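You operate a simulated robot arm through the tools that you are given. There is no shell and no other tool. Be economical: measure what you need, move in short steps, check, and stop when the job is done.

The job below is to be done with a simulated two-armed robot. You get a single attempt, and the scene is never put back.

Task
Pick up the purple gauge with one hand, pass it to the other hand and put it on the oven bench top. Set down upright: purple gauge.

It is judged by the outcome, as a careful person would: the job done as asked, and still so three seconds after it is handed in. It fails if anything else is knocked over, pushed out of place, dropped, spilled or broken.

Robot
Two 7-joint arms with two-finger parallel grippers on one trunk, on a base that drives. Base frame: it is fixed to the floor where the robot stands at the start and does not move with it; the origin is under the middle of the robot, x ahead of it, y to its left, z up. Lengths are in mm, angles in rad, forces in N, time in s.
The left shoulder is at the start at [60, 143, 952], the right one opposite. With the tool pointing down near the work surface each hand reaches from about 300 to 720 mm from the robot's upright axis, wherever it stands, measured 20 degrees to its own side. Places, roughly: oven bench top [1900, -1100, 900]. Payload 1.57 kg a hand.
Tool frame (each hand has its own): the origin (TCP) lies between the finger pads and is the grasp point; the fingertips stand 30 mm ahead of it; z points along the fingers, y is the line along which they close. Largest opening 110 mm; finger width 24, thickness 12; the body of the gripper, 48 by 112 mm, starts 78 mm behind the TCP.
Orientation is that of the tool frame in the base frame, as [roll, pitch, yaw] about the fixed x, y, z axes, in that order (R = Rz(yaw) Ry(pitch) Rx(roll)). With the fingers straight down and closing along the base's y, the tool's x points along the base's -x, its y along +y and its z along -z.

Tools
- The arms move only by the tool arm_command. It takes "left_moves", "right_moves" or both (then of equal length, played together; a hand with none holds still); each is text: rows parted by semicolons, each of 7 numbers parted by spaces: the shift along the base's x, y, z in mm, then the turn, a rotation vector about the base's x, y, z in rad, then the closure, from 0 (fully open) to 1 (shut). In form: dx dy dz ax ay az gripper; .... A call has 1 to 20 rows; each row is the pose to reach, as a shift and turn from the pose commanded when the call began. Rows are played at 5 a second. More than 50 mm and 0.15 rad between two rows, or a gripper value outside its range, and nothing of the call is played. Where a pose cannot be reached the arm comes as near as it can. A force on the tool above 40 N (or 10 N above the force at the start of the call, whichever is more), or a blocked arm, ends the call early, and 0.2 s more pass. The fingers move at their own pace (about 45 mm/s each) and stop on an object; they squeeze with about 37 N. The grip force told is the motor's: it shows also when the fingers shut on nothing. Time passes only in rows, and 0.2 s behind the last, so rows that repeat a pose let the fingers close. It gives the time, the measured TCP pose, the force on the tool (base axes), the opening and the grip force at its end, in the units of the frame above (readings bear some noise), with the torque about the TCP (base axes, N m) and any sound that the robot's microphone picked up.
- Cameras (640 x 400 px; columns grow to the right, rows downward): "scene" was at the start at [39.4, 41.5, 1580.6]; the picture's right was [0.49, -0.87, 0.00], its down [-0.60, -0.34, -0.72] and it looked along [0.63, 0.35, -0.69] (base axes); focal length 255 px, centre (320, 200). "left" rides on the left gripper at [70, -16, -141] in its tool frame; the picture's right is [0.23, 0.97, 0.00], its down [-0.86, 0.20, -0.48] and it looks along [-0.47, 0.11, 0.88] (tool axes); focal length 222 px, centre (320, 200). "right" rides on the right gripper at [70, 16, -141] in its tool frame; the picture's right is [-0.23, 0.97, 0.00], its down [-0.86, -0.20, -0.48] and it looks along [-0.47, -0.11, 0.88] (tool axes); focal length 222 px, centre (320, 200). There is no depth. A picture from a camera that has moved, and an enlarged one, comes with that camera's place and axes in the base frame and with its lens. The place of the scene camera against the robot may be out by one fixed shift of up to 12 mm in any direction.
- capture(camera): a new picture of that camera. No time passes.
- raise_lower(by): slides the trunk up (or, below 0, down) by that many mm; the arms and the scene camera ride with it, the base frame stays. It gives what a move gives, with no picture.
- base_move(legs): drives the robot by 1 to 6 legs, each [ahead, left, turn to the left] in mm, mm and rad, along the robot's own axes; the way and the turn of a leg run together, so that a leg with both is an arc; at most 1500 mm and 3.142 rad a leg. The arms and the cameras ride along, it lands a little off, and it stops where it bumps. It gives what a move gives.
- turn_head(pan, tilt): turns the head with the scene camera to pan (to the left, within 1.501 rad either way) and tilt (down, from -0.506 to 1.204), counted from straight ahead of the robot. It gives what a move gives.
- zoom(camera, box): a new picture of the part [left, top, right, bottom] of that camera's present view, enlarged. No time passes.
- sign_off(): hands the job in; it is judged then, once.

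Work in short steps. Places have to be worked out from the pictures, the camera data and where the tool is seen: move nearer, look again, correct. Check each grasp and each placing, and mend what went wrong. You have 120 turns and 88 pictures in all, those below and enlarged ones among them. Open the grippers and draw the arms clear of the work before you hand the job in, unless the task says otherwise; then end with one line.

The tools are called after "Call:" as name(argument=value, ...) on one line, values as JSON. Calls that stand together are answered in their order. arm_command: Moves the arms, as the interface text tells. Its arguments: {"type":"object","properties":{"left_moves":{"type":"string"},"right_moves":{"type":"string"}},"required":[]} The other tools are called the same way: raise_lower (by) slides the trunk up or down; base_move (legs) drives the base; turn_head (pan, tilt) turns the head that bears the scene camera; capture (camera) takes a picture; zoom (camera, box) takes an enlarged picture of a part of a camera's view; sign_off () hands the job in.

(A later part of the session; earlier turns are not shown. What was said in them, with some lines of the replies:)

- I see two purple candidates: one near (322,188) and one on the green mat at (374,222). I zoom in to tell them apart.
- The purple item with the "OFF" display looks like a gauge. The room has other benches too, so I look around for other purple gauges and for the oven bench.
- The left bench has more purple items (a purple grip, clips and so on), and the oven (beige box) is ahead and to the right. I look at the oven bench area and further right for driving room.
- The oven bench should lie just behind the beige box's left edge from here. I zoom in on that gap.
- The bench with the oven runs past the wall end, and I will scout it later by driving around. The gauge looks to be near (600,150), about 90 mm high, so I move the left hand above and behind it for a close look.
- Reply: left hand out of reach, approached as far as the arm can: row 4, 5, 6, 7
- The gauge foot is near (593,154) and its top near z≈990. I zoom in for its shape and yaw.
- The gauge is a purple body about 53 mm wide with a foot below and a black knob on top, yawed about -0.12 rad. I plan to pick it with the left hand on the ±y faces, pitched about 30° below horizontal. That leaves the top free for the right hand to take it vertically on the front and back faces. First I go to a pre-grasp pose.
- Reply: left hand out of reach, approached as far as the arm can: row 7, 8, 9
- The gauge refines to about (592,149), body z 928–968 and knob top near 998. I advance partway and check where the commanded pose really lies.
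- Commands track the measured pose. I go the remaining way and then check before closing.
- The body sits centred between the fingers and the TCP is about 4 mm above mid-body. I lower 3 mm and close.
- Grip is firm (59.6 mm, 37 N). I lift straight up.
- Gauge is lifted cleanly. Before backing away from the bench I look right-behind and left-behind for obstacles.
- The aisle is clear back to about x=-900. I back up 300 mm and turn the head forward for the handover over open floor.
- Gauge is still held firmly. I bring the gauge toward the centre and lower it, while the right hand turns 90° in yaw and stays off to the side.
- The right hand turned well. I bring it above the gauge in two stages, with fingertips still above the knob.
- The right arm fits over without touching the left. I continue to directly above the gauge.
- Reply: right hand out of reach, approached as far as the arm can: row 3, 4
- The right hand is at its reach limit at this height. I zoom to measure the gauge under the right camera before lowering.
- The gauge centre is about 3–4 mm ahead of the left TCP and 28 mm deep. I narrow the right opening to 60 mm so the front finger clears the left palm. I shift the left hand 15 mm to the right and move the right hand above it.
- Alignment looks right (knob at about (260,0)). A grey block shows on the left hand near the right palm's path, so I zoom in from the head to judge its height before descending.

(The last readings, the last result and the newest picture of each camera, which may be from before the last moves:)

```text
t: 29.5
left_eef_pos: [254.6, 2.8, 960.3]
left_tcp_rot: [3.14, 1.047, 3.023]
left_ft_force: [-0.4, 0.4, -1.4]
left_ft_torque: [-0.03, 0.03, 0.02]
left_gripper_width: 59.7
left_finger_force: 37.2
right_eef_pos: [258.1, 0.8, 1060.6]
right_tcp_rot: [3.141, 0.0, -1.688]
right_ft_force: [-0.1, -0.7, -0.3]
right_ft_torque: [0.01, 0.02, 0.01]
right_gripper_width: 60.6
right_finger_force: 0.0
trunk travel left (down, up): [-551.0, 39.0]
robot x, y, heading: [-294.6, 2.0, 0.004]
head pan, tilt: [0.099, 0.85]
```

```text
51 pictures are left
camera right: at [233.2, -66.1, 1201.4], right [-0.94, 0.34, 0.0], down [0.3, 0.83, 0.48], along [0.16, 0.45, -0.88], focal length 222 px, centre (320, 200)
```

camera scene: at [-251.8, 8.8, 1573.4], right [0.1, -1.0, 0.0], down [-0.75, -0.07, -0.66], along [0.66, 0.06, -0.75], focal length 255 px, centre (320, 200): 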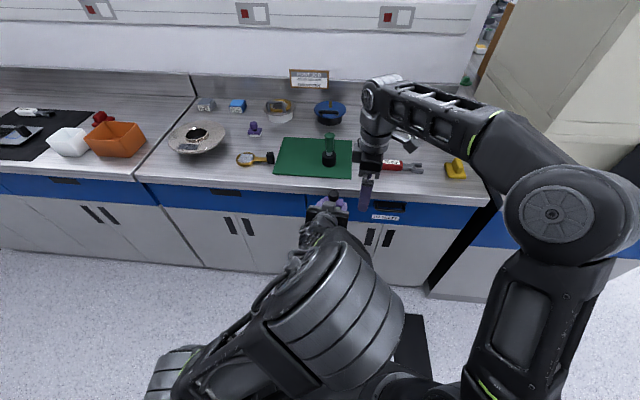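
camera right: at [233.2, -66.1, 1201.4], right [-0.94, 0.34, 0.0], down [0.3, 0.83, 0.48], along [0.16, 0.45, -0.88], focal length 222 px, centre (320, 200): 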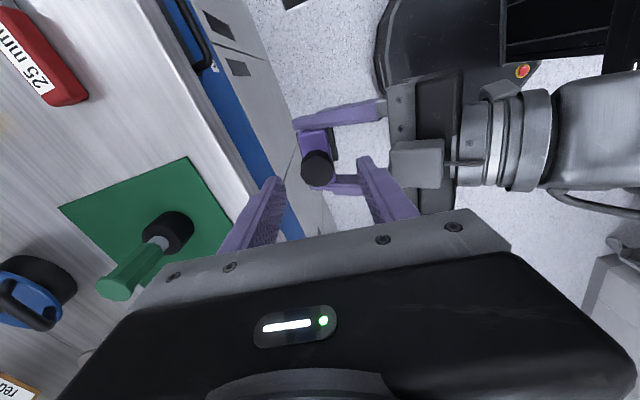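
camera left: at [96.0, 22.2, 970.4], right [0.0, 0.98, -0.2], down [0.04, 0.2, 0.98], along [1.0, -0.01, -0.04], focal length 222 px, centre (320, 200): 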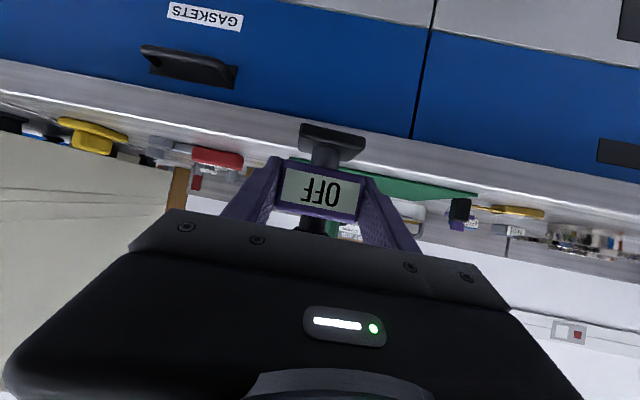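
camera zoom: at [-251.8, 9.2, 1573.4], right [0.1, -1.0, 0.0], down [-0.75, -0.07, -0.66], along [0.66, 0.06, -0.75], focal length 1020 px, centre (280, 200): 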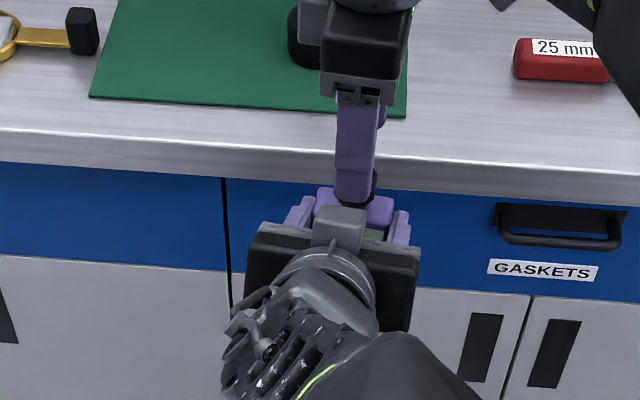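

The left hand has a block on its upper side (top near (204,4,1046)) that a vertical right palm would nearly touch. I lean the right hand 30° about its closing axis with the palm toward -y, which clears the block and helps reach.

Call:
arm_command(right_moves="0 0 5 0.129 -0.015 0 0.45; 1 1 5 0.258 -0.03 0 0.45; 1 1 5 0.387 -0.045 0 0.45; 1.5 1 5 0.516 -0.06 0 0.45; 1.5 1 5 0.516 -0.06 0 0.45")

Call:
capture(camera="right")

Call:
zoom(camera="scene", box=[270, 120, 390, 250])

```text
t: 30.7
left_eef_pos: [254.2, 3.6, 959.9]
left_tcp_rot: [3.14, 1.047, 3.023]
left_ft_force: [-0.5, -0.1, -2.7]
left_ft_torque: [-0.02, 0.03, -0.04]
left_gripper_width: 59.5
left_finger_force: 37.0
right_eef_pos: [261.0, 1.5, 1064.4]
right_tcp_rot: [3.141, 0.52, -1.688]
right_ft_force: [-0.1, -0.6, 0.3]
right_ft_torque: [0.03, 0.01, -0.02]
right_gripper_width: 60.3
right_finger_force: 0.0
trunk travel left (down, up): [-551.0, 39.0]
robot x, y, heading: [-296.7, -0.3, -0.001]
head pan, tilt: [0.099, 0.85]
```

```text
50 pictures are left
camera right: at [228.2, -125.3, 1152.9], right [-0.94, 0.31, 0.11], down [0.26, 0.48, 0.84], along [0.21, 0.82, -0.53], focal length 222 px, centre (320, 200)
```

right: 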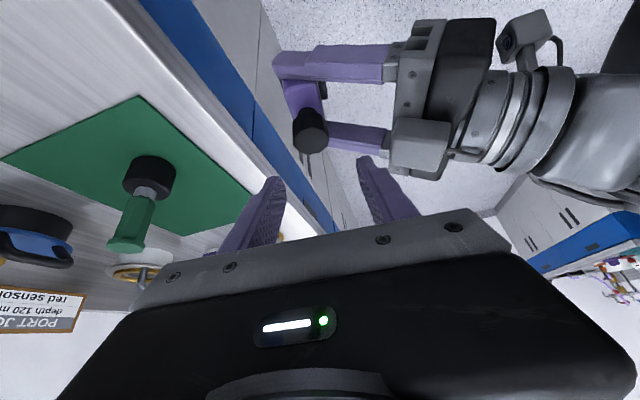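

```text
3.08 times, centred on (330, 185) of scene
camera zoom: at [-251.6, 9.5, 1573.4], right [0.1, -1.0, 0.0], down [-0.75, -0.07, -0.66], along [0.66, 0.06, -0.75], focal length 785 px, centre (289, 246)
```

zoom: 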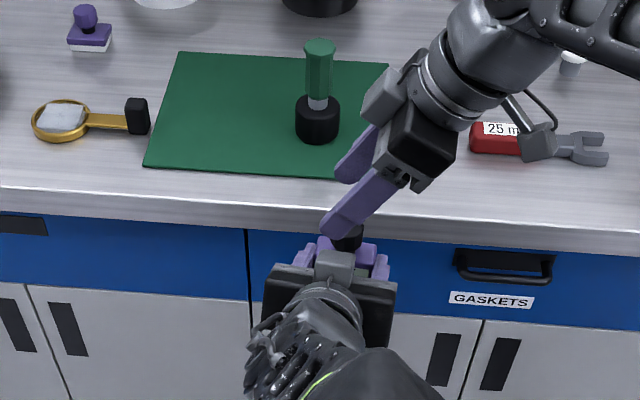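

Good clearance now. I descend in steps and check before the final 30 mm.

Call:
arm_command(right_moves="-1 1 -20 0 0 0 0.45; -2 1 -40 0 0 0 0.45; -2 1 -60 0 0 0 0.45; -2 1 -60 0 0 0 0.45")

Call:
capture(camera="right")

Call:
capture(camera="left")

```text
t: 31.7
left_eef_pos: [253.6, 2.8, 960.3]
left_tcp_rot: [3.141, 1.049, 3.023]
left_ft_force: [-0.1, -0.4, -2.8]
left_ft_torque: [-0.02, 0.0, 0.0]
left_gripper_width: 59.7
left_finger_force: 37.0
right_eef_pos: [261.6, 2.2, 1005.8]
right_tcp_rot: [-3.141, 0.519, -1.687]
right_ft_force: [-0.7, 0.1, 0.0]
right_ft_torque: [0.0, -0.03, 0.02]
right_gripper_width: 60.5
right_finger_force: 0.1
trunk travel left (down, up): [-551.0, 39.0]
robot x, y, heading: [-299.0, 1.6, -0.004]
head pan, tilt: [0.099, 0.85]
```

```text
48 pictures are left
camera right: at [228.3, -123.5, 1094.2], right [-0.94, 0.31, 0.11], down [0.26, 0.48, 0.84], along [0.21, 0.82, -0.53], focal length 222 px, centre (320, 200)
```

right: 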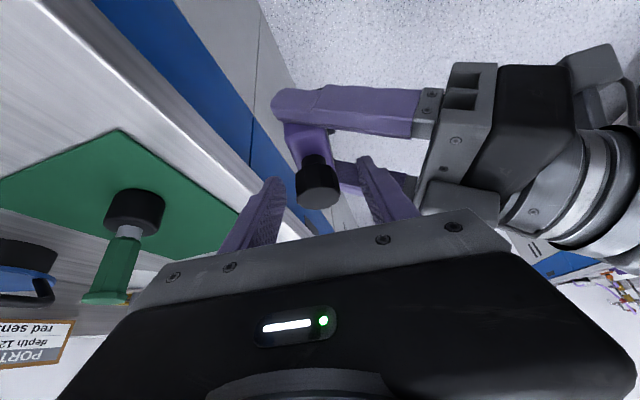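

```text
47 pictures are left
camera left: at [95.1, 6.1, 971.7], right [0.0, 0.98, -0.2], down [0.04, 0.2, 0.98], along [1.0, -0.01, -0.04], focal length 222 px, centre (320, 200)
```

left: 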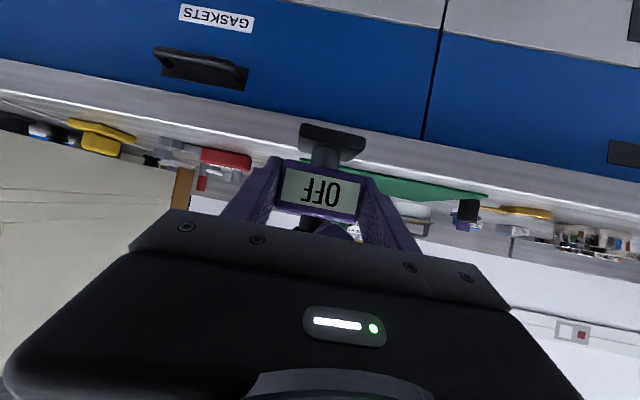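

The knob is centred between the right fingers. Final descent of 33 mm.

Call:
arm_command(right_moves="-1 0 -12 0 0 0 0.45; -2 0 -24 0 0 0 0.45; -2 0 -33 0 0 0 0.45; -2 0 -33 0 0 0 0.45")

Call:
capture(camera="right")

Call:
capture(camera="left")

```text
t: 32.7
left_eef_pos: [254.4, 3.6, 961.0]
left_tcp_rot: [3.14, 1.047, 3.024]
left_ft_force: [0.3, 0.2, -1.6]
left_ft_torque: [-0.02, 0.01, 0.01]
left_gripper_width: 59.7
left_finger_force: 37.0
right_eef_pos: [257.4, 3.3, 972.0]
right_tcp_rot: [3.141, 0.519, -1.688]
right_ft_force: [0.3, 0.1, 0.6]
right_ft_torque: [-0.02, 0.03, -0.02]
right_gripper_width: 60.4
right_finger_force: 0.0
trunk travel left (down, up): [-551.0, 39.0]
robot x, y, heading: [-296.0, -2.9, -0.001]
head pan, tilt: [0.099, 0.85]
```

```text
46 pictures are left
camera right: at [225.4, -123.1, 1060.6], right [-0.94, 0.31, 0.11], down [0.26, 0.48, 0.84], along [0.21, 0.82, -0.53], focal length 222 px, centre (320, 200)
```

right: 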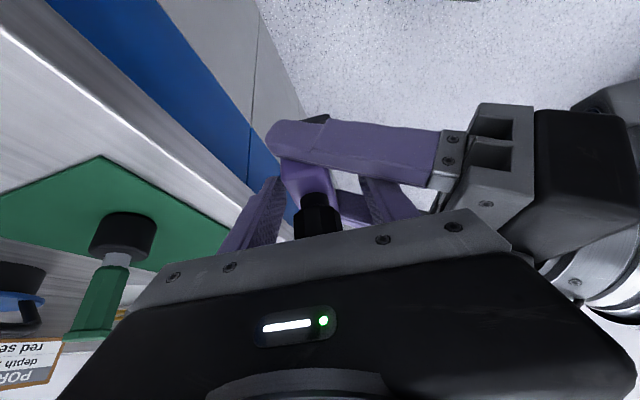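

```text
45 pictures are left
camera left: at [95.1, 6.1, 971.7], right [0.0, 0.98, -0.2], down [0.04, 0.2, 0.98], along [1.0, -0.01, -0.04], focal length 222 px, centre (320, 200)
```

left: 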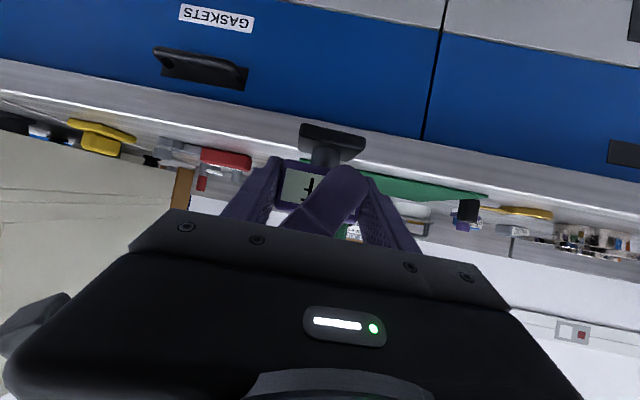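

The right finger sits in front of the display, slightly near the left's +y finger. I shift it 6 mm to -y and close the right hand gently.

Call:
arm_command(right_moves="0 -6 0 0 0 0 0.45; 0 -6 0 0 0 0 0.5; 0 -6 0 0 0 0 0.6; 0 -6 0 0 0 0 0.7; 0 -6 0 0 0 0 0.8; 0 -6 0 0 0 0 1; 0 -6 0 0 0 0 1; 0 -6 0 0 0 0 1")

Call:
capture(camera="right")

Call:
capture(camera="left")

```text
t: 34.5
left_eef_pos: [253.3, 3.4, 959.8]
left_tcp_rot: [3.139, 1.046, 3.023]
left_ft_force: [-31.3, -5.4, 3.7]
left_ft_torque: [0.19, -0.63, -0.27]
left_gripper_width: 59.7
left_finger_force: 36.7
right_eef_pos: [259.3, -3.6, 973.8]
right_tcp_rot: [-3.134, 0.521, -1.689]
right_ft_force: [30.5, 5.0, -3.4]
right_ft_torque: [-0.18, 0.19, 0.01]
right_gripper_width: 30.1
right_finger_force: 37.2
trunk travel left (down, up): [-551.0, 39.0]
robot x, y, heading: [-297.9, 0.2, -0.002]
head pan, tilt: [0.099, 0.85]
```

```text
44 pictures are left
camera right: at [226.8, -130.7, 1060.8], right [-0.94, 0.31, 0.11], down [0.25, 0.48, 0.84], along [0.21, 0.82, -0.53], focal length 222 px, centre (320, 200)
```

right: 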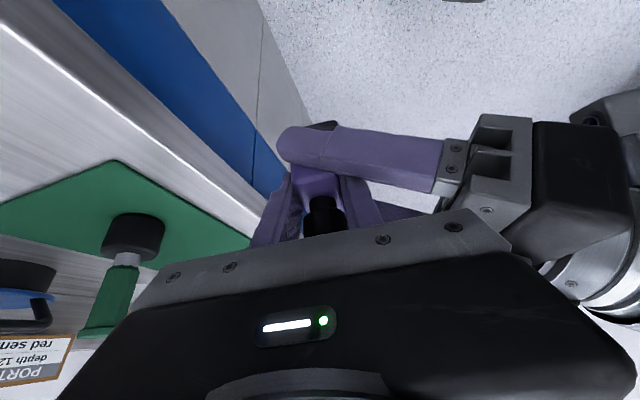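

```text
43 pictures are left
camera left: at [94.7, 6.3, 971.4], right [0.0, 0.98, -0.2], down [0.04, 0.2, 0.98], along [1.0, -0.01, -0.04], focal length 222 px, centre (320, 200)
```

left: 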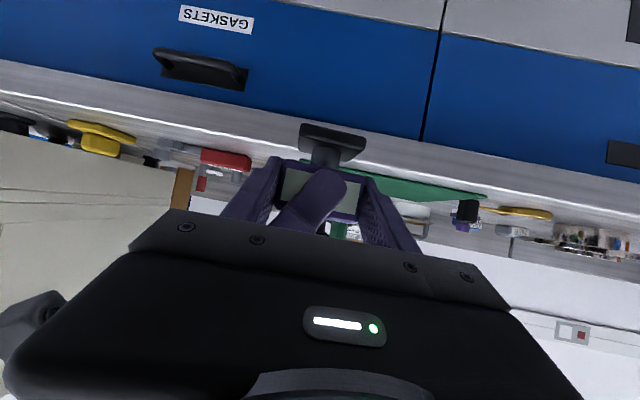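

Right grip holds at 30 mm and 37 N, but about 30 N is stored between the arms along x. I relieve it by easing the right hand toward +x.

Call:
arm_command(right_moves="1 0 0 0 0 0 1; 2 0 0 0 0 0 1; 2 0 0 0 0 0 1")

```text
t: 35.3
left_eef_pos: [253.3, 4.4, 960.0]
left_tcp_rot: [3.138, 1.043, 3.021]
left_ft_force: [-22.3, -0.8, -4.8]
left_ft_torque: [0.49, -0.01, 0.18]
left_gripper_width: 59.5
left_finger_force: 37.2
right_eef_pos: [260.5, -3.0, 972.8]
right_tcp_rot: [-3.137, 0.521, -1.688]
right_ft_force: [21.9, 1.9, 2.6]
right_ft_torque: [-0.44, -0.22, -0.41]
right_gripper_width: 29.8
right_finger_force: 36.9
trunk travel left (down, up): [-551.0, 39.0]
robot x, y, heading: [-296.5, -2.0, -0.003]
head pan, tilt: [0.099, 0.85]
```

Force dropped from 30 to 22 N, so I continue another 4 mm.

Call:
arm_command(right_moves="1.5 0 0 0 0 0 1; 3 0 0 0 0 0 1; 4 0 0 0 0 0 1; 4 0 0 0 0 0 1")

```text
t: 36.3
left_eef_pos: [255.0, 4.6, 960.0]
left_tcp_rot: [3.138, 1.047, 3.024]
left_ft_force: [19.3, 6.1, -26.6]
left_ft_torque: [0.35, -0.03, 0.33]
left_gripper_width: 59.9
left_finger_force: 36.8
right_eef_pos: [261.4, -2.8, 972.9]
right_tcp_rot: [3.136, 0.518, -1.69]
right_ft_force: [-19.3, -5.0, 24.7]
right_ft_torque: [-0.28, 0.42, -0.13]
right_gripper_width: 29.8
right_finger_force: 37.2
trunk travel left (down, up): [-551.0, 39.0]
robot x, y, heading: [-296.7, -1.5, -0.004]
head pan, tilt: [0.099, 0.85]
```

It overshot slightly. I go back 2 mm and up 1 mm to balance.

Call:
arm_command(right_moves="-1 0 0.5 0 0 0 1; -2 0 1 0 0 0 1; -2 0 1 0 0 0 1")

```text
t: 37.1
left_eef_pos: [253.9, 3.3, 961.4]
left_tcp_rot: [3.139, 1.048, 3.023]
left_ft_force: [6.4, 8.7, -13.1]
left_ft_torque: [0.35, -0.74, 0.13]
left_gripper_width: 59.7
left_finger_force: 37.8
right_eef_pos: [260.4, -4.0, 973.4]
right_tcp_rot: [-3.141, 0.518, -1.689]
right_ft_force: [-6.1, -9.8, 10.6]
right_ft_torque: [-0.37, 0.94, 0.0]
right_gripper_width: 29.8
right_finger_force: 37.5
trunk travel left (down, up): [-551.0, 39.0]
robot x, y, heading: [-296.3, -3.3, 0.001]
head pan, tilt: [0.099, 0.85]
```

Forces are low enough. I open the left hand while the right holds.

Call:
arm_command(left_moves="0 0 0 0 0 0 0.4; 0 0 0 0 0 0 0.3; 0 0 0 0 0 0 0.2; 0 0 0 0 0 0 0.2")

Call:
capture(camera="left")

```text
t: 38.1
left_eef_pos: [253.6, 2.9, 960.5]
left_tcp_rot: [3.139, 1.048, 3.023]
left_ft_force: [0.6, 0.3, 1.1]
left_ft_torque: [0.04, 0.0, -0.01]
left_gripper_width: 88.1
left_finger_force: 0.1
right_eef_pos: [261.8, -1.7, 974.0]
right_tcp_rot: [3.141, 0.519, -1.687]
right_ft_force: [-0.4, -0.1, -1.0]
right_ft_torque: [0.02, 0.0, 0.03]
right_gripper_width: 29.8
right_finger_force: 37.1
trunk travel left (down, up): [-551.0, 39.0]
robot x, y, heading: [-296.0, 2.0, -0.002]
head pan, tilt: [0.099, 0.85]
```

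```text
42 pictures are left
camera left: at [95.3, 6.0, 971.7], right [0.0, 0.98, -0.2], down [0.04, 0.2, 0.98], along [1.0, -0.01, -0.04], focal length 222 px, centre (320, 200)
```

left: 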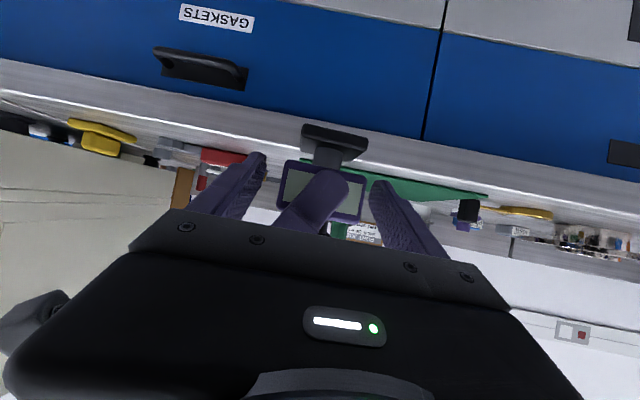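

The gauge is solely in the right hand (30 mm, 37 N). I lift it straight up out from between the left fingers.

Call:
arm_command(right_moves="0 0 15 0 0 0 1; 0 0 35 0 0 0 1; 0 0 60 0 0 0 1; 0 0 90 0 0 0 1; 0 0 90 0 0 0 1")

Call:
capture(camera="left")

Call:
zoom(camera="scene", box=[250, 80, 430, 260])

```text
t: 39.3
left_eef_pos: [254.0, 1.9, 960.4]
left_tcp_rot: [3.139, 1.048, 3.023]
left_ft_force: [0.2, 0.2, -0.5]
left_ft_torque: [-0.01, -0.03, -0.03]
left_gripper_width: 88.1
left_finger_force: 0.1
right_eef_pos: [260.6, -5.1, 1062.0]
right_tcp_rot: [3.14, 0.519, -1.692]
right_ft_force: [-0.3, 0.4, -2.4]
right_ft_torque: [0.02, 0.01, 0.0]
right_gripper_width: 29.8
right_finger_force: 36.7
trunk travel left (down, up): [-551.0, 39.0]
robot x, y, heading: [-296.0, 1.6, -0.0]
head pan, tilt: [0.099, 0.85]
```

```text
41 pictures are left
camera left: at [95.3, 6.0, 971.6], right [0.0, 0.98, -0.2], down [0.04, 0.2, 0.98], along [1.0, -0.01, -0.04], focal length 222 px, centre (320, 200)
```

left: 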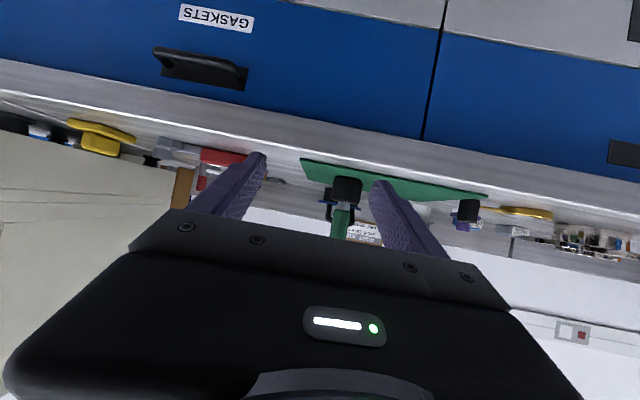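

```text
2.22 times, centred on (340, 170) of scene
camera zoom: at [-251.4, 9.2, 1573.4], right [0.1, -1.0, 0.0], down [-0.75, -0.07, -0.66], along [0.66, 0.06, -0.75], focal length 567 px, centre (276, 267)
```

zoom: 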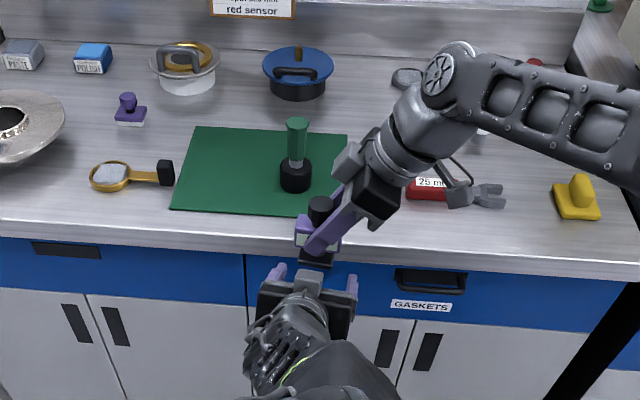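

The gauge is upright in the right hand. I move the left arm aside and tuck the right in for driving.

Call:
arm_command(left_moves="0 40 0 0 0 0 0.2; 0 80 10 0 0 0 0.2; 0 120 20 0 0 0 0.2; 0 160 30 0 0 0 0.2; 0 200 40 0 0 0 0.2; 0 240 50 0 0 0 0.2; 0 240 50 0 0 0 0.2", right_moves="0 0 0 0 0 0 1; 0 -5 0 0 0 0 1; -30 -30 0 0 0 0 1; -60 -60 0 0 0 0 1; -90 -90 0 0 0 0 1; -120 -120 0 0 0 0 1; -120 -120 0 0 0 0 1")

Call:
base_move(legs=[[-20, 0, -1.571]])

Call:
turn_head(pan=0.5, tilt=0.5)

Call:
capture(camera="scene")

```text
t: 40.9
left_eef_pos: [255.0, 242.3, 1010.2]
left_tcp_rot: [3.138, 1.045, 3.022]
left_ft_force: [-0.3, 0.2, -0.2]
left_ft_torque: [0.0, 0.01, -0.01]
left_gripper_width: 88.0
left_finger_force: 0.0
right_eef_pos: [140.6, -125.8, 1062.0]
right_tcp_rot: [3.14, 0.521, -1.691]
right_ft_force: [0.1, -0.2, -1.8]
right_ft_torque: [0.01, -0.01, 0.04]
right_gripper_width: 29.7
right_finger_force: 37.2
trunk travel left (down, up): [-551.0, 39.0]
robot x, y, heading: [-297.0, 2.4, -0.003]
head pan, tilt: [0.099, 0.85]
```

```text
t: 45.1
left_eef_pos: [-52.5, -533.1, 1010.3]
left_tcp_rot: [3.14, 1.046, 1.481]
left_ft_force: [0.5, -0.2, -1.0]
left_ft_torque: [-0.02, 0.0, 0.03]
left_gripper_width: 88.3
left_finger_force: 0.0
right_eef_pos: [-421.2, -428.5, 1060.8]
right_tcp_rot: [3.14, 0.52, 3.053]
right_ft_force: [-0.3, 0.0, -2.9]
right_ft_torque: [0.04, -0.02, -0.01]
right_gripper_width: 29.6
right_finger_force: 37.6
trunk travel left (down, up): [-551.0, 39.0]
robot x, y, heading: [-310.3, 12.8, -1.543]
head pan, tilt: [0.099, 0.85]
```

```text
t: 46.0
left_eef_pos: [-52.5, -533.5, 1010.4]
left_tcp_rot: [3.14, 1.046, 1.48]
left_ft_force: [0.1, -0.4, 0.0]
left_ft_torque: [-0.01, 0.01, 0.02]
left_gripper_width: 87.9
left_finger_force: 0.0
right_eef_pos: [-421.7, -428.7, 1062.3]
right_tcp_rot: [3.139, 0.52, 3.053]
right_ft_force: [-0.5, 0.4, -2.6]
right_ft_torque: [0.02, 0.02, 0.02]
right_gripper_width: 29.9
right_finger_force: 36.9
trunk travel left (down, up): [-551.0, 39.0]
robot x, y, heading: [-306.7, 12.7, -1.543]
head pan, tilt: [0.499, 0.499]
```

```text
39 pictures are left
camera scene: at [-267.5, -35.2, 1603.3], right [-0.87, -0.5, 0.0], down [-0.24, 0.41, -0.88], along [0.44, -0.76, -0.48], focal length 255 px, centre (320, 200)
```

scene: 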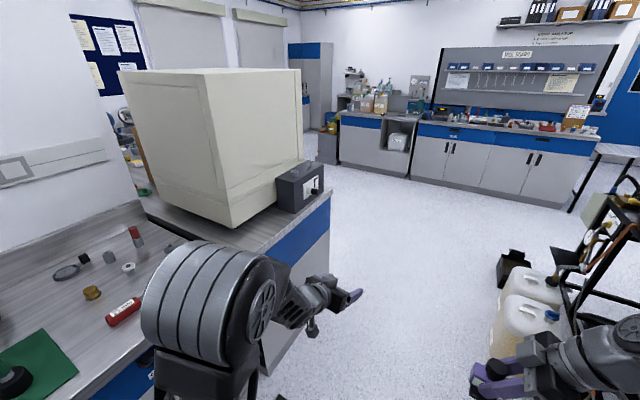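

The aisle along -y is open (bench end near (385,-1287), jugs near x=-800). I drive along it past the bench end, then look toward +x.

Call:
base_move(legs=[[1000, 80, 0], [1000, 0, 0]])

Call:
turn_head(pan=1.3, tilt=0.5)

Call:
capture(camera="scene")

```text
t: 56.0
left_eef_pos: [124.9, -2537.6, 1011.3]
left_tcp_rot: [3.14, 1.048, 1.501]
left_ft_force: [-0.2, 0.1, -0.1]
left_ft_torque: [0.0, -0.01, -0.02]
left_gripper_width: 88.1
left_finger_force: 0.1
right_eef_pos: [-246.3, -2441.4, 1061.1]
right_tcp_rot: [3.14, 0.518, 3.073]
right_ft_force: [0.3, -0.2, -2.4]
right_ft_torque: [0.01, 0.01, -0.02]
right_gripper_width: 29.8
right_finger_force: 37.2
trunk travel left (down, up): [-551.0, 39.0]
robot x, y, heading: [-144.9, -1996.7, -1.521]
head pan, tilt: [0.499, 0.499]
```

```text
t: 57.1
left_eef_pos: [123.8, -2537.0, 1011.2]
left_tcp_rot: [3.141, 1.047, 1.501]
left_ft_force: [0.4, -0.1, -0.1]
left_ft_torque: [0.0, 0.02, -0.02]
left_gripper_width: 88.1
left_finger_force: 0.1
right_eef_pos: [-247.1, -2440.3, 1062.5]
right_tcp_rot: [3.139, 0.52, 3.074]
right_ft_force: [0.1, -0.6, -2.1]
right_ft_torque: [0.01, 0.01, 0.05]
right_gripper_width: 30.0
right_finger_force: 37.2
trunk travel left (down, up): [-551.0, 39.0]
robot x, y, heading: [-142.4, -1994.5, -1.524]
head pan, tilt: [1.3, 0.499]
```

```text
38 pictures are left
camera scene: at [-59.1, -1986.4, 1603.4], right [-0.22, -0.97, 0.0], down [-0.47, 0.11, -0.88], along [0.86, -0.2, -0.48], focal length 255 px, centre (320, 200)
```

scene: 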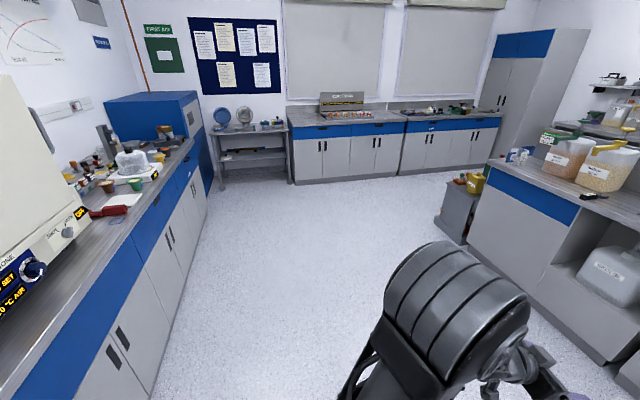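

Now I see the oven bench: front edge near y≈-1310, oven at the near end, and clear top just past it around x≈1150–1400. I turn to +x, drive along, then face the bench.

Call:
base_move(legs=[[0, 0, 1.522], [700, -30, 0], [700, -30, 0]])

Call:
turn_head(pan=1.2, tilt=0.6)

Call:
capture(camera="scene")

```text
t: 68.0
left_eef_pos: [1787.8, -1823.9, 1010.7]
left_tcp_rot: [3.14, 1.047, 3.029]
left_ft_force: [0.4, -0.4, 0.0]
left_ft_torque: [0.02, 0.01, 0.01]
left_gripper_width: 87.8
left_finger_force: 0.0
right_eef_pos: [1673.4, -2190.6, 1060.9]
right_tcp_rot: [3.141, 0.518, -1.684]
right_ft_force: [0.3, -0.7, -2.1]
right_ft_torque: [-0.02, -0.01, 0.0]
right_gripper_width: 29.6
right_finger_force: 36.9
trunk travel left (down, up): [-551.0, 39.0]
robot x, y, heading: [1234.3, -2068.3, 0.007]
head pan, tilt: [1.3, 0.499]
```

```text
t: 68.7
left_eef_pos: [1786.0, -1823.9, 1011.6]
left_tcp_rot: [3.141, 1.048, 3.028]
left_ft_force: [-0.1, 0.3, -0.9]
left_ft_torque: [0.0, 0.0, 0.02]
left_gripper_width: 88.1
left_finger_force: 0.1
right_eef_pos: [1673.1, -2190.8, 1061.4]
right_tcp_rot: [3.14, 0.521, -1.683]
right_ft_force: [-0.2, -0.3, -2.3]
right_ft_torque: [0.0, 0.02, 0.02]
right_gripper_width: 29.8
right_finger_force: 36.8
trunk travel left (down, up): [-551.0, 39.0]
robot x, y, heading: [1234.9, -2071.7, 0.007]
head pan, tilt: [1.201, 0.6]
```

```text
37 pictures are left
camera scene: at [1234.0, -1984.8, 1594.3], right [0.93, -0.36, 0.0], down [-0.2, -0.53, -0.83], along [0.3, 0.77, -0.56], focal length 255 px, centre (320, 200)
```

scene: 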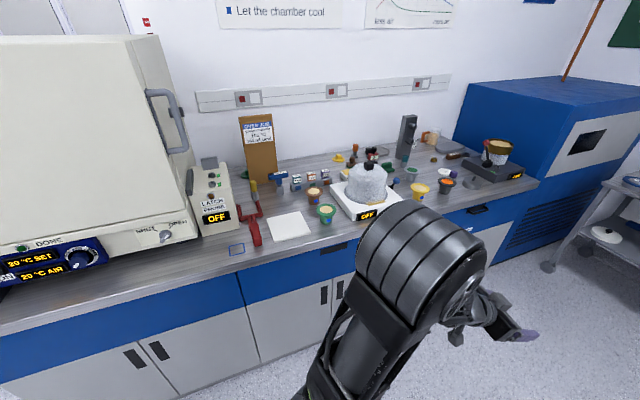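

There is a free strip of bench in front of the oven's latch box, around (1130,-1255). The red tool, pad and oven front are all more than 80 mm away. First I tuck the left arm by turning it back to pointing down and pulling it in, so it stays clear of the oven.

Call:
arm_command(left_moves="-15 6 16 0.015 0.13 0 0.2; -35 12 32 0.03 0.26 0 0.2; -60 18 48 0.045 0.39 0 0.2; -85 24 64 0.06 0.52 0 0.2; -110 30 80 0.075 0.65 0 0.2; -140 36 96 0.09 0.78 0 0.2; -170 42 112 0.105 0.91 0 0.2; -200 50 130 0.121 1.04 0 0.2; -200 50 130 0.121 1.04 0 0.2")

Call:
base_move(legs=[[-130, 0, 0], [0, 0, 1.564]])

Call:
turn_head(pan=-0.1, tilt=0.8)

Call:
capture(camera="scene")

```text
t: 70.7
left_eef_pos: [1585.6, -1774.3, 1140.7]
left_tcp_rot: [3.137, -0.001, 3.026]
left_ft_force: [1.2, -0.2, -0.4]
left_ft_torque: [0.01, 0.02, -0.02]
left_gripper_width: 88.0
left_finger_force: 0.1
left hand out of reach, approached as far as the arm can: row 2, 8
right_eef_pos: [1673.6, -2192.0, 1060.7]
right_tcp_rot: [3.139, 0.52, -1.686]
right_ft_force: [0.9, 0.0, -2.1]
right_ft_torque: [0.03, 0.01, 0.01]
right_gripper_width: 29.7
right_finger_force: 36.9
trunk travel left (down, up): [-551.0, 39.0]
robot x, y, heading: [1232.3, -2066.2, 0.006]
head pan, tilt: [1.201, 0.6]
```

```text
t: 75.8
left_eef_pos: [813.0, -1717.1, 1141.2]
left_tcp_rot: [3.139, 0.001, -1.693]
left_ft_force: [0.8, 0.0, -0.1]
left_ft_torque: [-0.01, -0.01, 0.04]
left_gripper_width: 88.0
left_finger_force: 0.0
right_eef_pos: [1229.7, -1631.9, 1061.5]
right_tcp_rot: [3.141, 0.52, -0.121]
right_ft_force: [-1.0, -0.4, -2.2]
right_ft_torque: [-0.01, -0.02, -0.02]
right_gripper_width: 29.8
right_finger_force: 36.9
trunk travel left (down, up): [-551.0, 39.0]
robot x, y, heading: [1103.8, -2069.5, 1.567]
head pan, tilt: [1.201, 0.6]
```

```text
t: 77.2
left_eef_pos: [812.0, -1714.4, 1139.8]
left_tcp_rot: [3.137, 0.001, -1.694]
left_ft_force: [0.8, 0.2, -0.1]
left_ft_torque: [0.0, -0.02, -0.03]
left_gripper_width: 88.0
left_finger_force: 0.2
right_eef_pos: [1230.0, -1631.1, 1061.0]
right_tcp_rot: [3.141, 0.521, -0.12]
right_ft_force: [-0.3, 0.0, -1.1]
right_ft_torque: [0.01, -0.06, -0.01]
right_gripper_width: 29.9
right_finger_force: 36.4
trunk travel left (down, up): [-551.0, 39.0]
robot x, y, heading: [1107.0, -2067.6, 1.572]
head pan, tilt: [-0.099, 0.799]
```

```text
36 pictures are left
camera scene: at [1109.2, -2017.1, 1577.4], right [0.99, -0.1, 0.0], down [-0.07, -0.71, -0.7], along [0.07, 0.69, -0.72], focal length 255 px, centre (320, 200)
```

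scene: 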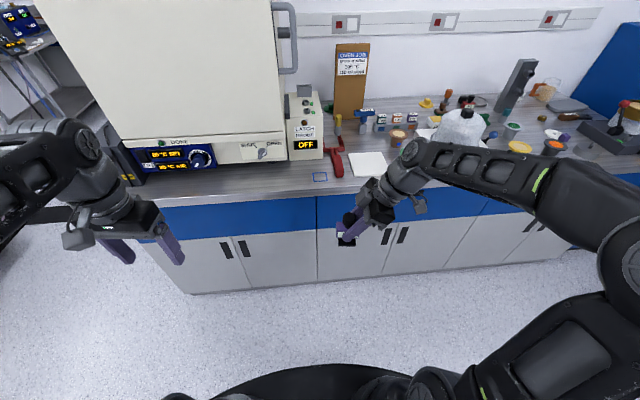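

The free spot left of the blue outline, about (1080,-1255), looks good. I drive forward 260 mm and left 150 mm to bring it within reach.

Call:
base_move(legs=[[260, 150, 0]])

Call:
turn_head(pan=-0.2, tilt=0.85)

Call:
capture(camera="scene")

Call:
capture(camera="right")

```text
t: 79.3
left_eef_pos: [661.0, -1453.5, 1139.9]
left_tcp_rot: [3.138, 0.0, -1.692]
left_ft_force: [-0.5, 0.2, 0.5]
left_ft_torque: [-0.04, -0.01, 0.03]
left_gripper_width: 87.8
left_finger_force: 0.1
right_eef_pos: [1077.1, -1367.0, 1061.1]
right_tcp_rot: [3.14, 0.517, -0.119]
right_ft_force: [1.3, 0.1, -1.8]
right_ft_torque: [-0.01, -0.04, 0.05]
right_gripper_width: 29.7
right_finger_force: 37.0
trunk travel left (down, up): [-551.0, 39.0]
robot x, y, heading: [956.5, -1804.0, 1.57]
head pan, tilt: [-0.099, 0.799]
```

```text
t: 80.0
left_eef_pos: [661.3, -1453.9, 1141.1]
left_tcp_rot: [3.139, 0.001, -1.692]
left_ft_force: [-0.3, -0.8, -0.3]
left_ft_torque: [-0.02, -0.02, 0.04]
left_gripper_width: 87.9
left_finger_force: 0.0
right_eef_pos: [1078.3, -1369.0, 1061.7]
right_tcp_rot: [3.14, 0.52, -0.12]
right_ft_force: [-0.2, 0.1, -2.8]
right_ft_torque: [-0.03, -0.02, 0.05]
right_gripper_width: 29.9
right_finger_force: 37.1
trunk travel left (down, up): [-551.0, 39.0]
robot x, y, heading: [949.4, -1802.9, 1.566]
head pan, tilt: [-0.201, 0.85]
```

```text
35 pictures are left
camera scene: at [965.9, -1758.4, 1573.4], right [0.98, -0.2, 0.0], down [-0.15, -0.74, -0.66], along [0.13, 0.65, -0.75], focal length 255 px, centre (320, 200)
```

scene: 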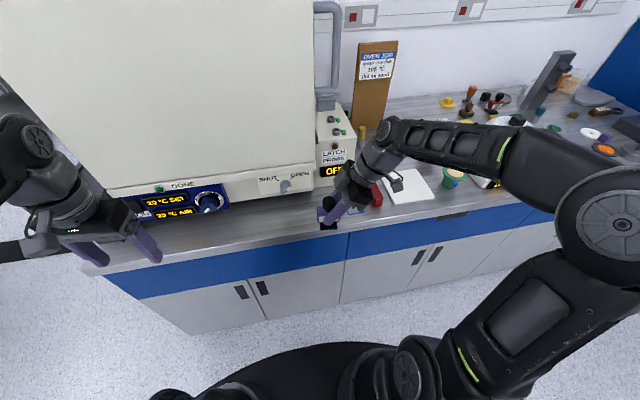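

```text
34 pictures are left
camera right: at [1204.6, -1398.9, 1149.0], right [-0.31, -0.94, 0.11], down [-0.48, 0.26, 0.84], along [-0.82, 0.21, -0.53], focal length 222 px, centre (320, 200)
```

right: 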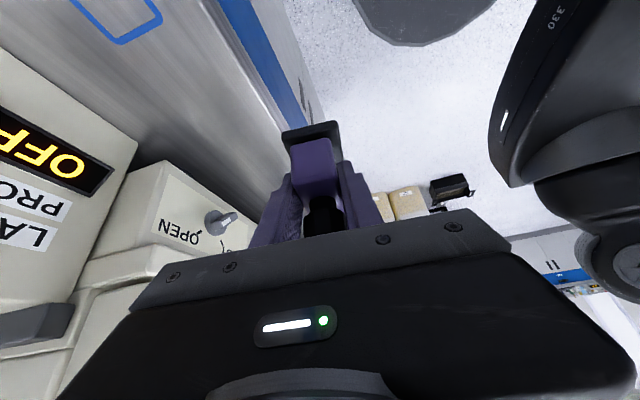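

The gauge is upright and the approach is clear of the oven's valve knob (about x=971) and the latch box. I move forward 105 mm and lower to about 20 mm above the bench.

Call:
arm_command(right_moves="0 35 0 0 0 0 1; 0 70 0 0 0 0 1; 0 105 0 0 0 0 1; 0 105 -25 0 0 0 1; 0 105 -50 0 0 0 1; 0 105 -75 0 0 0 1; 0 105 -75 0 0 0 1")

Call:
capture(camera="right")

Call:
zoom(camera="scene", box=[240, 110, 440, 235])

```text
t: 81.6
left_eef_pos: [660.5, -1454.3, 1140.9]
left_tcp_rot: [3.138, 0.001, -1.69]
left_ft_force: [-0.2, -0.4, -0.1]
left_ft_torque: [0.02, 0.0, 0.02]
left_gripper_width: 87.9
left_finger_force: 0.0
right_eef_pos: [1077.1, -1263.8, 986.1]
right_tcp_rot: [3.139, 0.517, -0.119]
right_ft_force: [0.0, -1.1, -2.2]
right_ft_torque: [0.0, -0.01, 0.0]
right_gripper_width: 29.9
right_finger_force: 36.9
trunk travel left (down, up): [-551.0, 39.0]
robot x, y, heading: [950.0, -1808.0, 1.568]
head pan, tilt: [-0.201, 0.85]
```

```text
33 pictures are left
camera right: at [1203.8, -1293.0, 1073.8], right [-0.31, -0.94, 0.11], down [-0.48, 0.26, 0.84], along [-0.82, 0.21, -0.53], focal length 222 px, centre (320, 200)
```

right: 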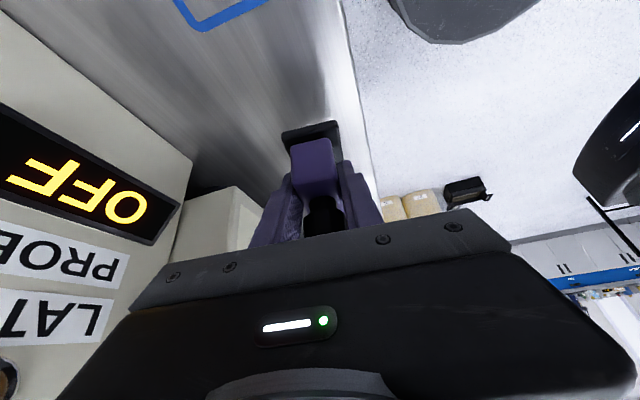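

```text
3.20 times, centred on (340, 172) of scene
camera zoom: at [965.7, -1758.2, 1573.4], right [0.98, -0.2, 0.0], down [-0.15, -0.74, -0.66], along [0.13, 0.65, -0.75], focal length 816 px, centre (256, 288)
```

zoom: 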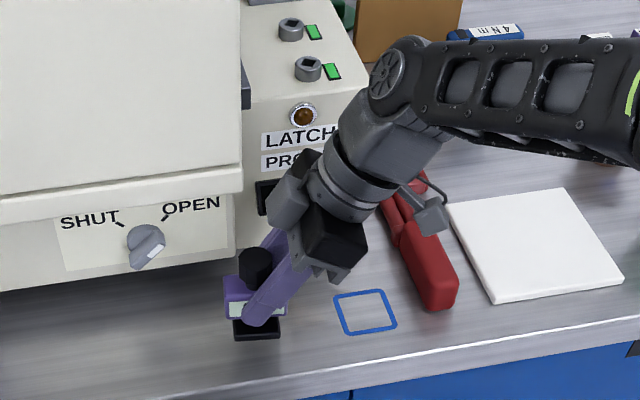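

Clear all round. The foot should be about 26–30 mm above the bench, so I lower 20 mm and then in small steps, watching for contact.

Call:
arm_command(right_moves="0 0 -10 0 0 0 1; 0 0 -18 0 0 0 1; 0 0 -20 0 0 0 1; 0 0 -22 0 0 0 1; 0 0 -22 0 0 0 1")

Call:
zoom(camera="scene", box=[280, 160, 360, 230])

```text
t: 82.8
left_eef_pos: [661.2, -1453.5, 1140.7]
left_tcp_rot: [3.137, 0.0, -1.692]
left_ft_force: [0.7, 0.1, 0.3]
left_ft_torque: [0.0, 0.0, -0.04]
left_gripper_width: 87.8
left_finger_force: 0.0
right_eef_pos: [1076.5, -1264.0, 963.4]
right_tcp_rot: [3.139, 0.518, -0.118]
right_ft_force: [-0.3, 0.5, -2.8]
right_ft_torque: [0.0, -0.02, 0.02]
right_gripper_width: 29.9
right_finger_force: 37.0
trunk travel left (down, up): [-551.0, 39.0]
robot x, y, heading: [957.1, -1806.7, 1.565]
head pan, tilt: [-0.201, 0.85]
```

```text
5.71 times, centred on (320, 195) of scene
camera zoom: at [965.8, -1758.2, 1573.4], right [0.98, -0.2, 0.0], down [-0.15, -0.74, -0.66], along [0.13, 0.65, -0.75], focal length 1457 px, centre (320, 229)
```

zoom: 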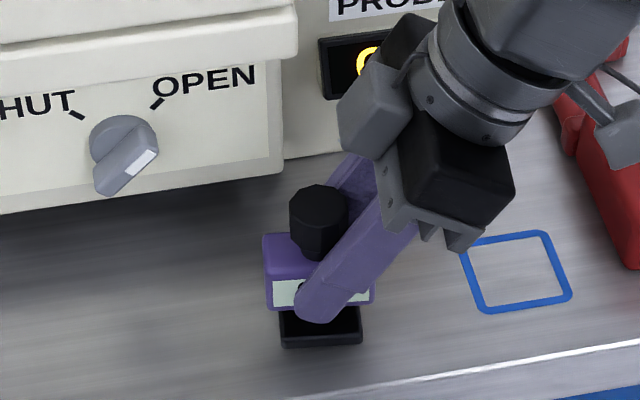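

Not in contact yet (force is still weight only). I continue down in 1–2 mm steps.

Call:
arm_command(right_moves="0 0 -1.5 0 0 0 1; 0 0 -3 0 0 0 1; 0 0 -4 0 0 0 1; 0 0 -4 0 0 0 1")

```text
t: 83.8
left_eef_pos: [659.9, -1453.9, 1140.9]
left_tcp_rot: [3.138, 0.0, -1.692]
left_ft_force: [0.9, 0.0, 0.4]
left_ft_torque: [0.0, 0.03, 0.01]
left_gripper_width: 88.0
left_finger_force: 0.2
right_eef_pos: [1077.3, -1262.1, 959.6]
right_tcp_rot: [3.139, 0.517, -0.12]
right_ft_force: [0.2, 0.3, -2.6]
right_ft_torque: [0.01, 0.02, -0.04]
right_gripper_width: 29.8
right_finger_force: 37.4
trunk travel left (down, up): [-551.0, 39.0]
robot x, y, heading: [954.5, -1805.4, 1.569]
head pan, tilt: [-0.201, 0.85]
```

Still free, so I go on down slowly.

Call:
arm_command(right_moves="0 0 -1 0 0 0 1; 0 0 -2 0 0 0 1; 0 0 -3 0 0 0 1; 0 0 -3 0 0 0 1")

```text
t: 84.8
left_eef_pos: [659.8, -1454.0, 1140.4]
left_tcp_rot: [3.137, 0.0, -1.69]
left_ft_force: [0.3, 0.3, 0.3]
left_ft_torque: [0.04, 0.05, -0.01]
left_gripper_width: 88.1
left_finger_force: 0.1
right_eef_pos: [1078.9, -1265.4, 955.8]
right_tcp_rot: [3.139, 0.519, -0.118]
right_ft_force: [0.3, -0.1, -2.1]
right_ft_torque: [0.0, 0.01, 0.0]
right_gripper_width: 29.8
right_finger_force: 37.0
trunk travel left (down, up): [-551.0, 39.0]
robot x, y, heading: [953.3, -1807.4, 1.569]
head pan, tilt: [-0.201, 0.85]
```

No contact yet at z=956. I continue, with 1 mm rows.

Call:
arm_command(right_moves="0 0 -1 0 0 0 1; 0 0 -2 0 0 0 1; 0 0 -2 0 0 0 1")

Call:
capture(camera="right")

```text
t: 85.6
left_eef_pos: [660.3, -1453.6, 1140.4]
left_tcp_rot: [3.138, -0.001, -1.691]
left_ft_force: [0.5, -0.3, 0.2]
left_ft_torque: [0.02, 0.01, 0.02]
left_gripper_width: 87.8
left_finger_force: 0.0
right_eef_pos: [1077.3, -1263.3, 956.3]
right_tcp_rot: [3.14, 0.519, -0.118]
right_ft_force: [-0.5, -0.4, 0.3]
right_ft_torque: [0.08, 0.02, 0.02]
right_gripper_width: 29.9
right_finger_force: 37.1
trunk travel left (down, up): [-551.0, 39.0]
robot x, y, heading: [951.8, -1805.5, 1.569]
head pan, tilt: [-0.201, 0.85]
```

```text
30 pictures are left
camera right: at [1204.2, -1293.5, 1043.0], right [-0.31, -0.94, 0.11], down [-0.48, 0.26, 0.84], along [-0.82, 0.21, -0.53], focal length 222 px, centre (320, 200)
```

right: 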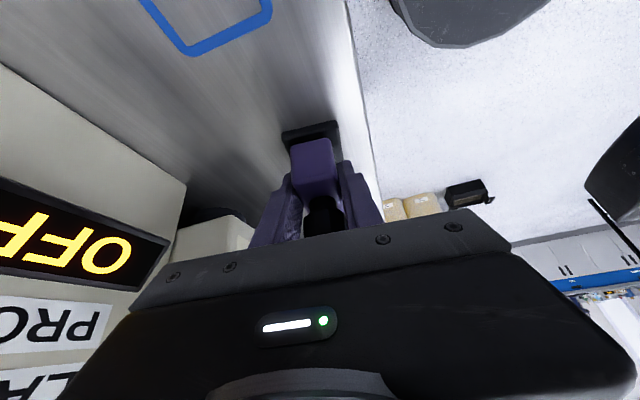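

The force went from -2.3 to +0.3 N, so contact is just starting. I press 1–1.5 mm more to seat the foot.

Call:
arm_command(right_moves="0 0 -0.7 0 0 0 1; 0 0 -1.3 0 0 0 1; 0 0 -1.3 0 0 0 1")

```text
t: 86.4
left_eef_pos: [661.0, -1452.6, 1139.9]
left_tcp_rot: [3.137, -0.001, -1.692]
left_ft_force: [0.8, 0.3, 0.4]
left_ft_torque: [0.02, 0.0, -0.01]
left_gripper_width: 88.2
left_finger_force: 0.0
right_eef_pos: [1077.0, -1263.9, 954.9]
right_tcp_rot: [-3.14, 0.519, -0.118]
right_ft_force: [-0.6, 1.9, 7.9]
right_ft_torque: [0.06, 0.37, -0.14]
right_gripper_width: 29.9
right_finger_force: 37.1
trunk travel left (down, up): [-551.0, 39.0]
robot x, y, heading: [951.4, -1807.7, 1.569]
head pan, tilt: [-0.201, 0.85]
```

Seated (about 10 N). I open the right hand gradually to 60 mm.

Call:
arm_command(right_moves="0 0 0 0 0 0 0.7; 0 0 0 0 0 0 0.6; 0 0 0 0 0 0 0.45; 0 0 0 0 0 0 0.45")

Call:
capture(camera="right")

Call:
zoom(camera="scene", box=[280, 160, 360, 230])

```text
t: 87.4
left_eef_pos: [660.1, -1454.2, 1140.3]
left_tcp_rot: [3.139, -0.001, -1.692]
left_ft_force: [-0.5, 0.1, 0.2]
left_ft_torque: [0.03, 0.03, 0.04]
left_gripper_width: 88.1
left_finger_force: 0.1
right_eef_pos: [1076.6, -1263.4, 954.2]
right_tcp_rot: [3.139, 0.52, -0.119]
right_ft_force: [0.0, 0.1, 0.1]
right_ft_torque: [-0.01, -0.05, -0.02]
right_gripper_width: 60.4
right_finger_force: 0.0
trunk travel left (down, up): [-551.0, 39.0]
robot x, y, heading: [951.7, -1807.9, 1.57]
head pan, tilt: [-0.201, 0.85]
```

```text
29 pictures are left
camera right: at [1204.6, -1294.1, 1042.0], right [-0.31, -0.94, 0.11], down [-0.48, 0.26, 0.84], along [-0.82, 0.21, -0.53], focal length 222 px, centre (320, 200)
```

right: 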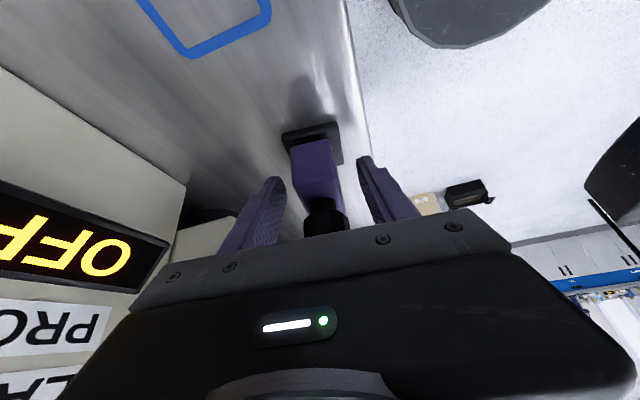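

```text
5.71 times, centred on (320, 195) of scene
camera zoom: at [965.8, -1758.4, 1573.4], right [0.98, -0.2, 0.0], down [-0.15, -0.74, -0.66], along [0.13, 0.65, -0.75], focal length 1457 px, centre (320, 229)
```

zoom: 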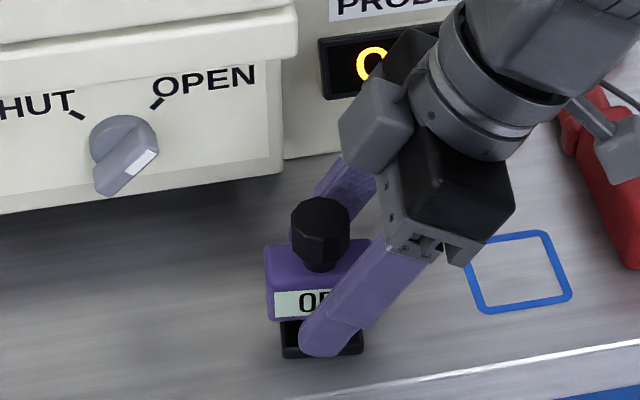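

The gauge stands on its own. I lift straight up, then pull back toward the robot and open fully.

Call:
arm_command(right_moves="0 0 15 0 0 0 0.45; 0 0 40 0 0 0 0.45; 0 0 75 0 0 0 0.45; 0 0 110 0 0 0 0.45; 0 -40 120 0 0 0 0.45; 0 -80 120 0 0 0 0; 0 -120 120 0 0 0 0; 0 -120 120 0 0 0 0")

Call:
zoom(camera="scene", box=[240, 110, 440, 235])

```text
t: 89.2
left_eef_pos: [660.8, -1452.0, 1139.5]
left_tcp_rot: [3.136, 0.0, -1.691]
left_ft_force: [0.7, 0.9, 0.1]
left_ft_torque: [-0.03, 0.02, -0.02]
left_gripper_width: 88.0
left_finger_force: 0.1
right_eef_pos: [1081.9, -1383.1, 1072.4]
right_tcp_rot: [3.14, 0.52, -0.119]
right_ft_force: [0.5, 1.3, 0.3]
right_ft_torque: [-0.01, 0.03, -0.01]
right_gripper_width: 110.1
right_finger_force: 0.0
trunk travel left (down, up): [-551.0, 39.0]
robot x, y, heading: [950.0, -1805.7, 1.567]
head pan, tilt: [-0.201, 0.85]
```

```text
3.20 times, centred on (340, 172) of scene
camera zoom: at [965.9, -1757.4, 1573.4], right [0.98, -0.2, 0.0], down [-0.15, -0.74, -0.66], along [0.13, 0.65, -0.75], focal length 816 px, centre (256, 288)
```

zoom: 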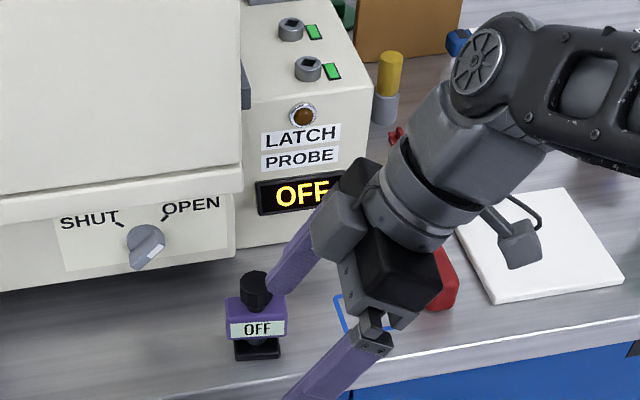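

The gauge is upright on the bench. I back the base away, open the left gripper too, and verify.

Call:
base_move(legs=[[-250, 0, 0]])

Call:
arm_command(left_moves="0 0 0 0 0 0 0; 0 0 0 0 0 0 0; 0 0 0 0 0 0 0")

Call:
capture(camera="scene")

Call:
zoom(camera="scene", box=[240, 90, 400, 190])

```text
t: 91.0
left_eef_pos: [659.5, -1705.0, 1139.9]
left_tcp_rot: [3.137, 0.001, -1.689]
left_ft_force: [0.0, 0.1, -0.4]
left_ft_torque: [0.04, 0.02, 0.0]
left_gripper_width: 87.9
left_finger_force: 0.1
right_eef_pos: [1079.8, -1633.3, 1074.3]
right_tcp_rot: [-3.141, 0.519, -0.115]
right_ft_force: [0.3, -0.1, 0.6]
right_ft_torque: [-0.01, -0.01, 0.01]
right_gripper_width: 109.8
right_finger_force: 0.2
trunk travel left (down, up): [-551.0, 39.0]
robot x, y, heading: [955.2, -2057.0, 1.572]
head pan, tilt: [-0.201, 0.85]
```

```text
t: 91.8
left_eef_pos: [659.4, -1706.0, 1140.6]
left_tcp_rot: [3.138, 0.0, -1.687]
left_ft_force: [-0.5, 0.2, 0.8]
left_ft_torque: [-0.01, -0.02, -0.01]
left_gripper_width: 110.0
left_finger_force: 0.0
right_eef_pos: [1079.2, -1633.7, 1073.4]
right_tcp_rot: [3.14, 0.518, -0.115]
right_ft_force: [-0.6, 0.8, 0.4]
right_ft_torque: [0.02, 0.01, -0.01]
right_gripper_width: 110.0
right_finger_force: 0.0
trunk travel left (down, up): [-551.0, 39.0]
robot x, y, heading: [947.9, -2057.3, 1.572]
head pan, tilt: [-0.201, 0.85]
```

```text
26 pictures are left
camera scene: at [965.4, -2007.8, 1573.4], right [0.98, -0.2, 0.0], down [-0.15, -0.74, -0.66], along [0.13, 0.65, -0.75], focal length 255 px, centre (320, 200)
```

scene: 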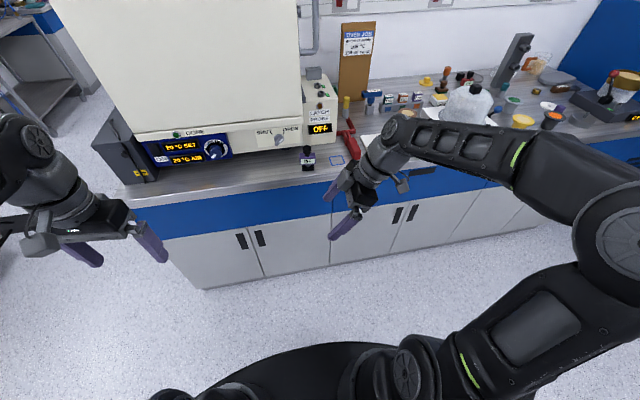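

```text
4.00 times, centred on (320, 140) of scene
camera zoom: at [965.4, -2007.8, 1573.4], right [0.98, -0.2, 0.0], down [-0.15, -0.74, -0.66], along [0.13, 0.65, -0.75], focal length 1020 px, centre (320, 440)
```

zoom: 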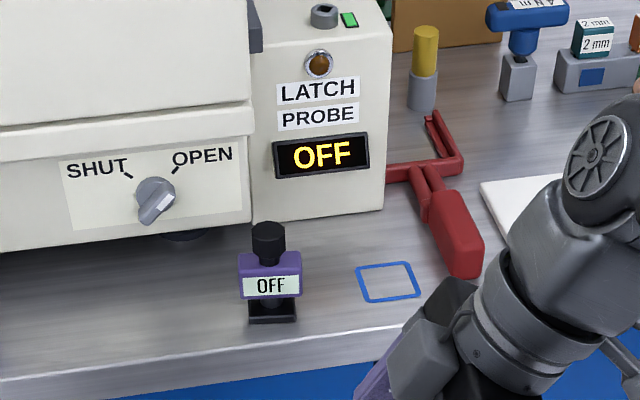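

The gauge stands upright on the oven bench top and nothing around it has moved. Both grippers are open and the arms are clear, so I hand the job in.

Call:
sign_off()

```text
The job is handed in.
```

The purple gauge was picked up with the left hand, passed to the right hand, and now stands upright on the oven bench top, with nothing else disturbed that I could see.
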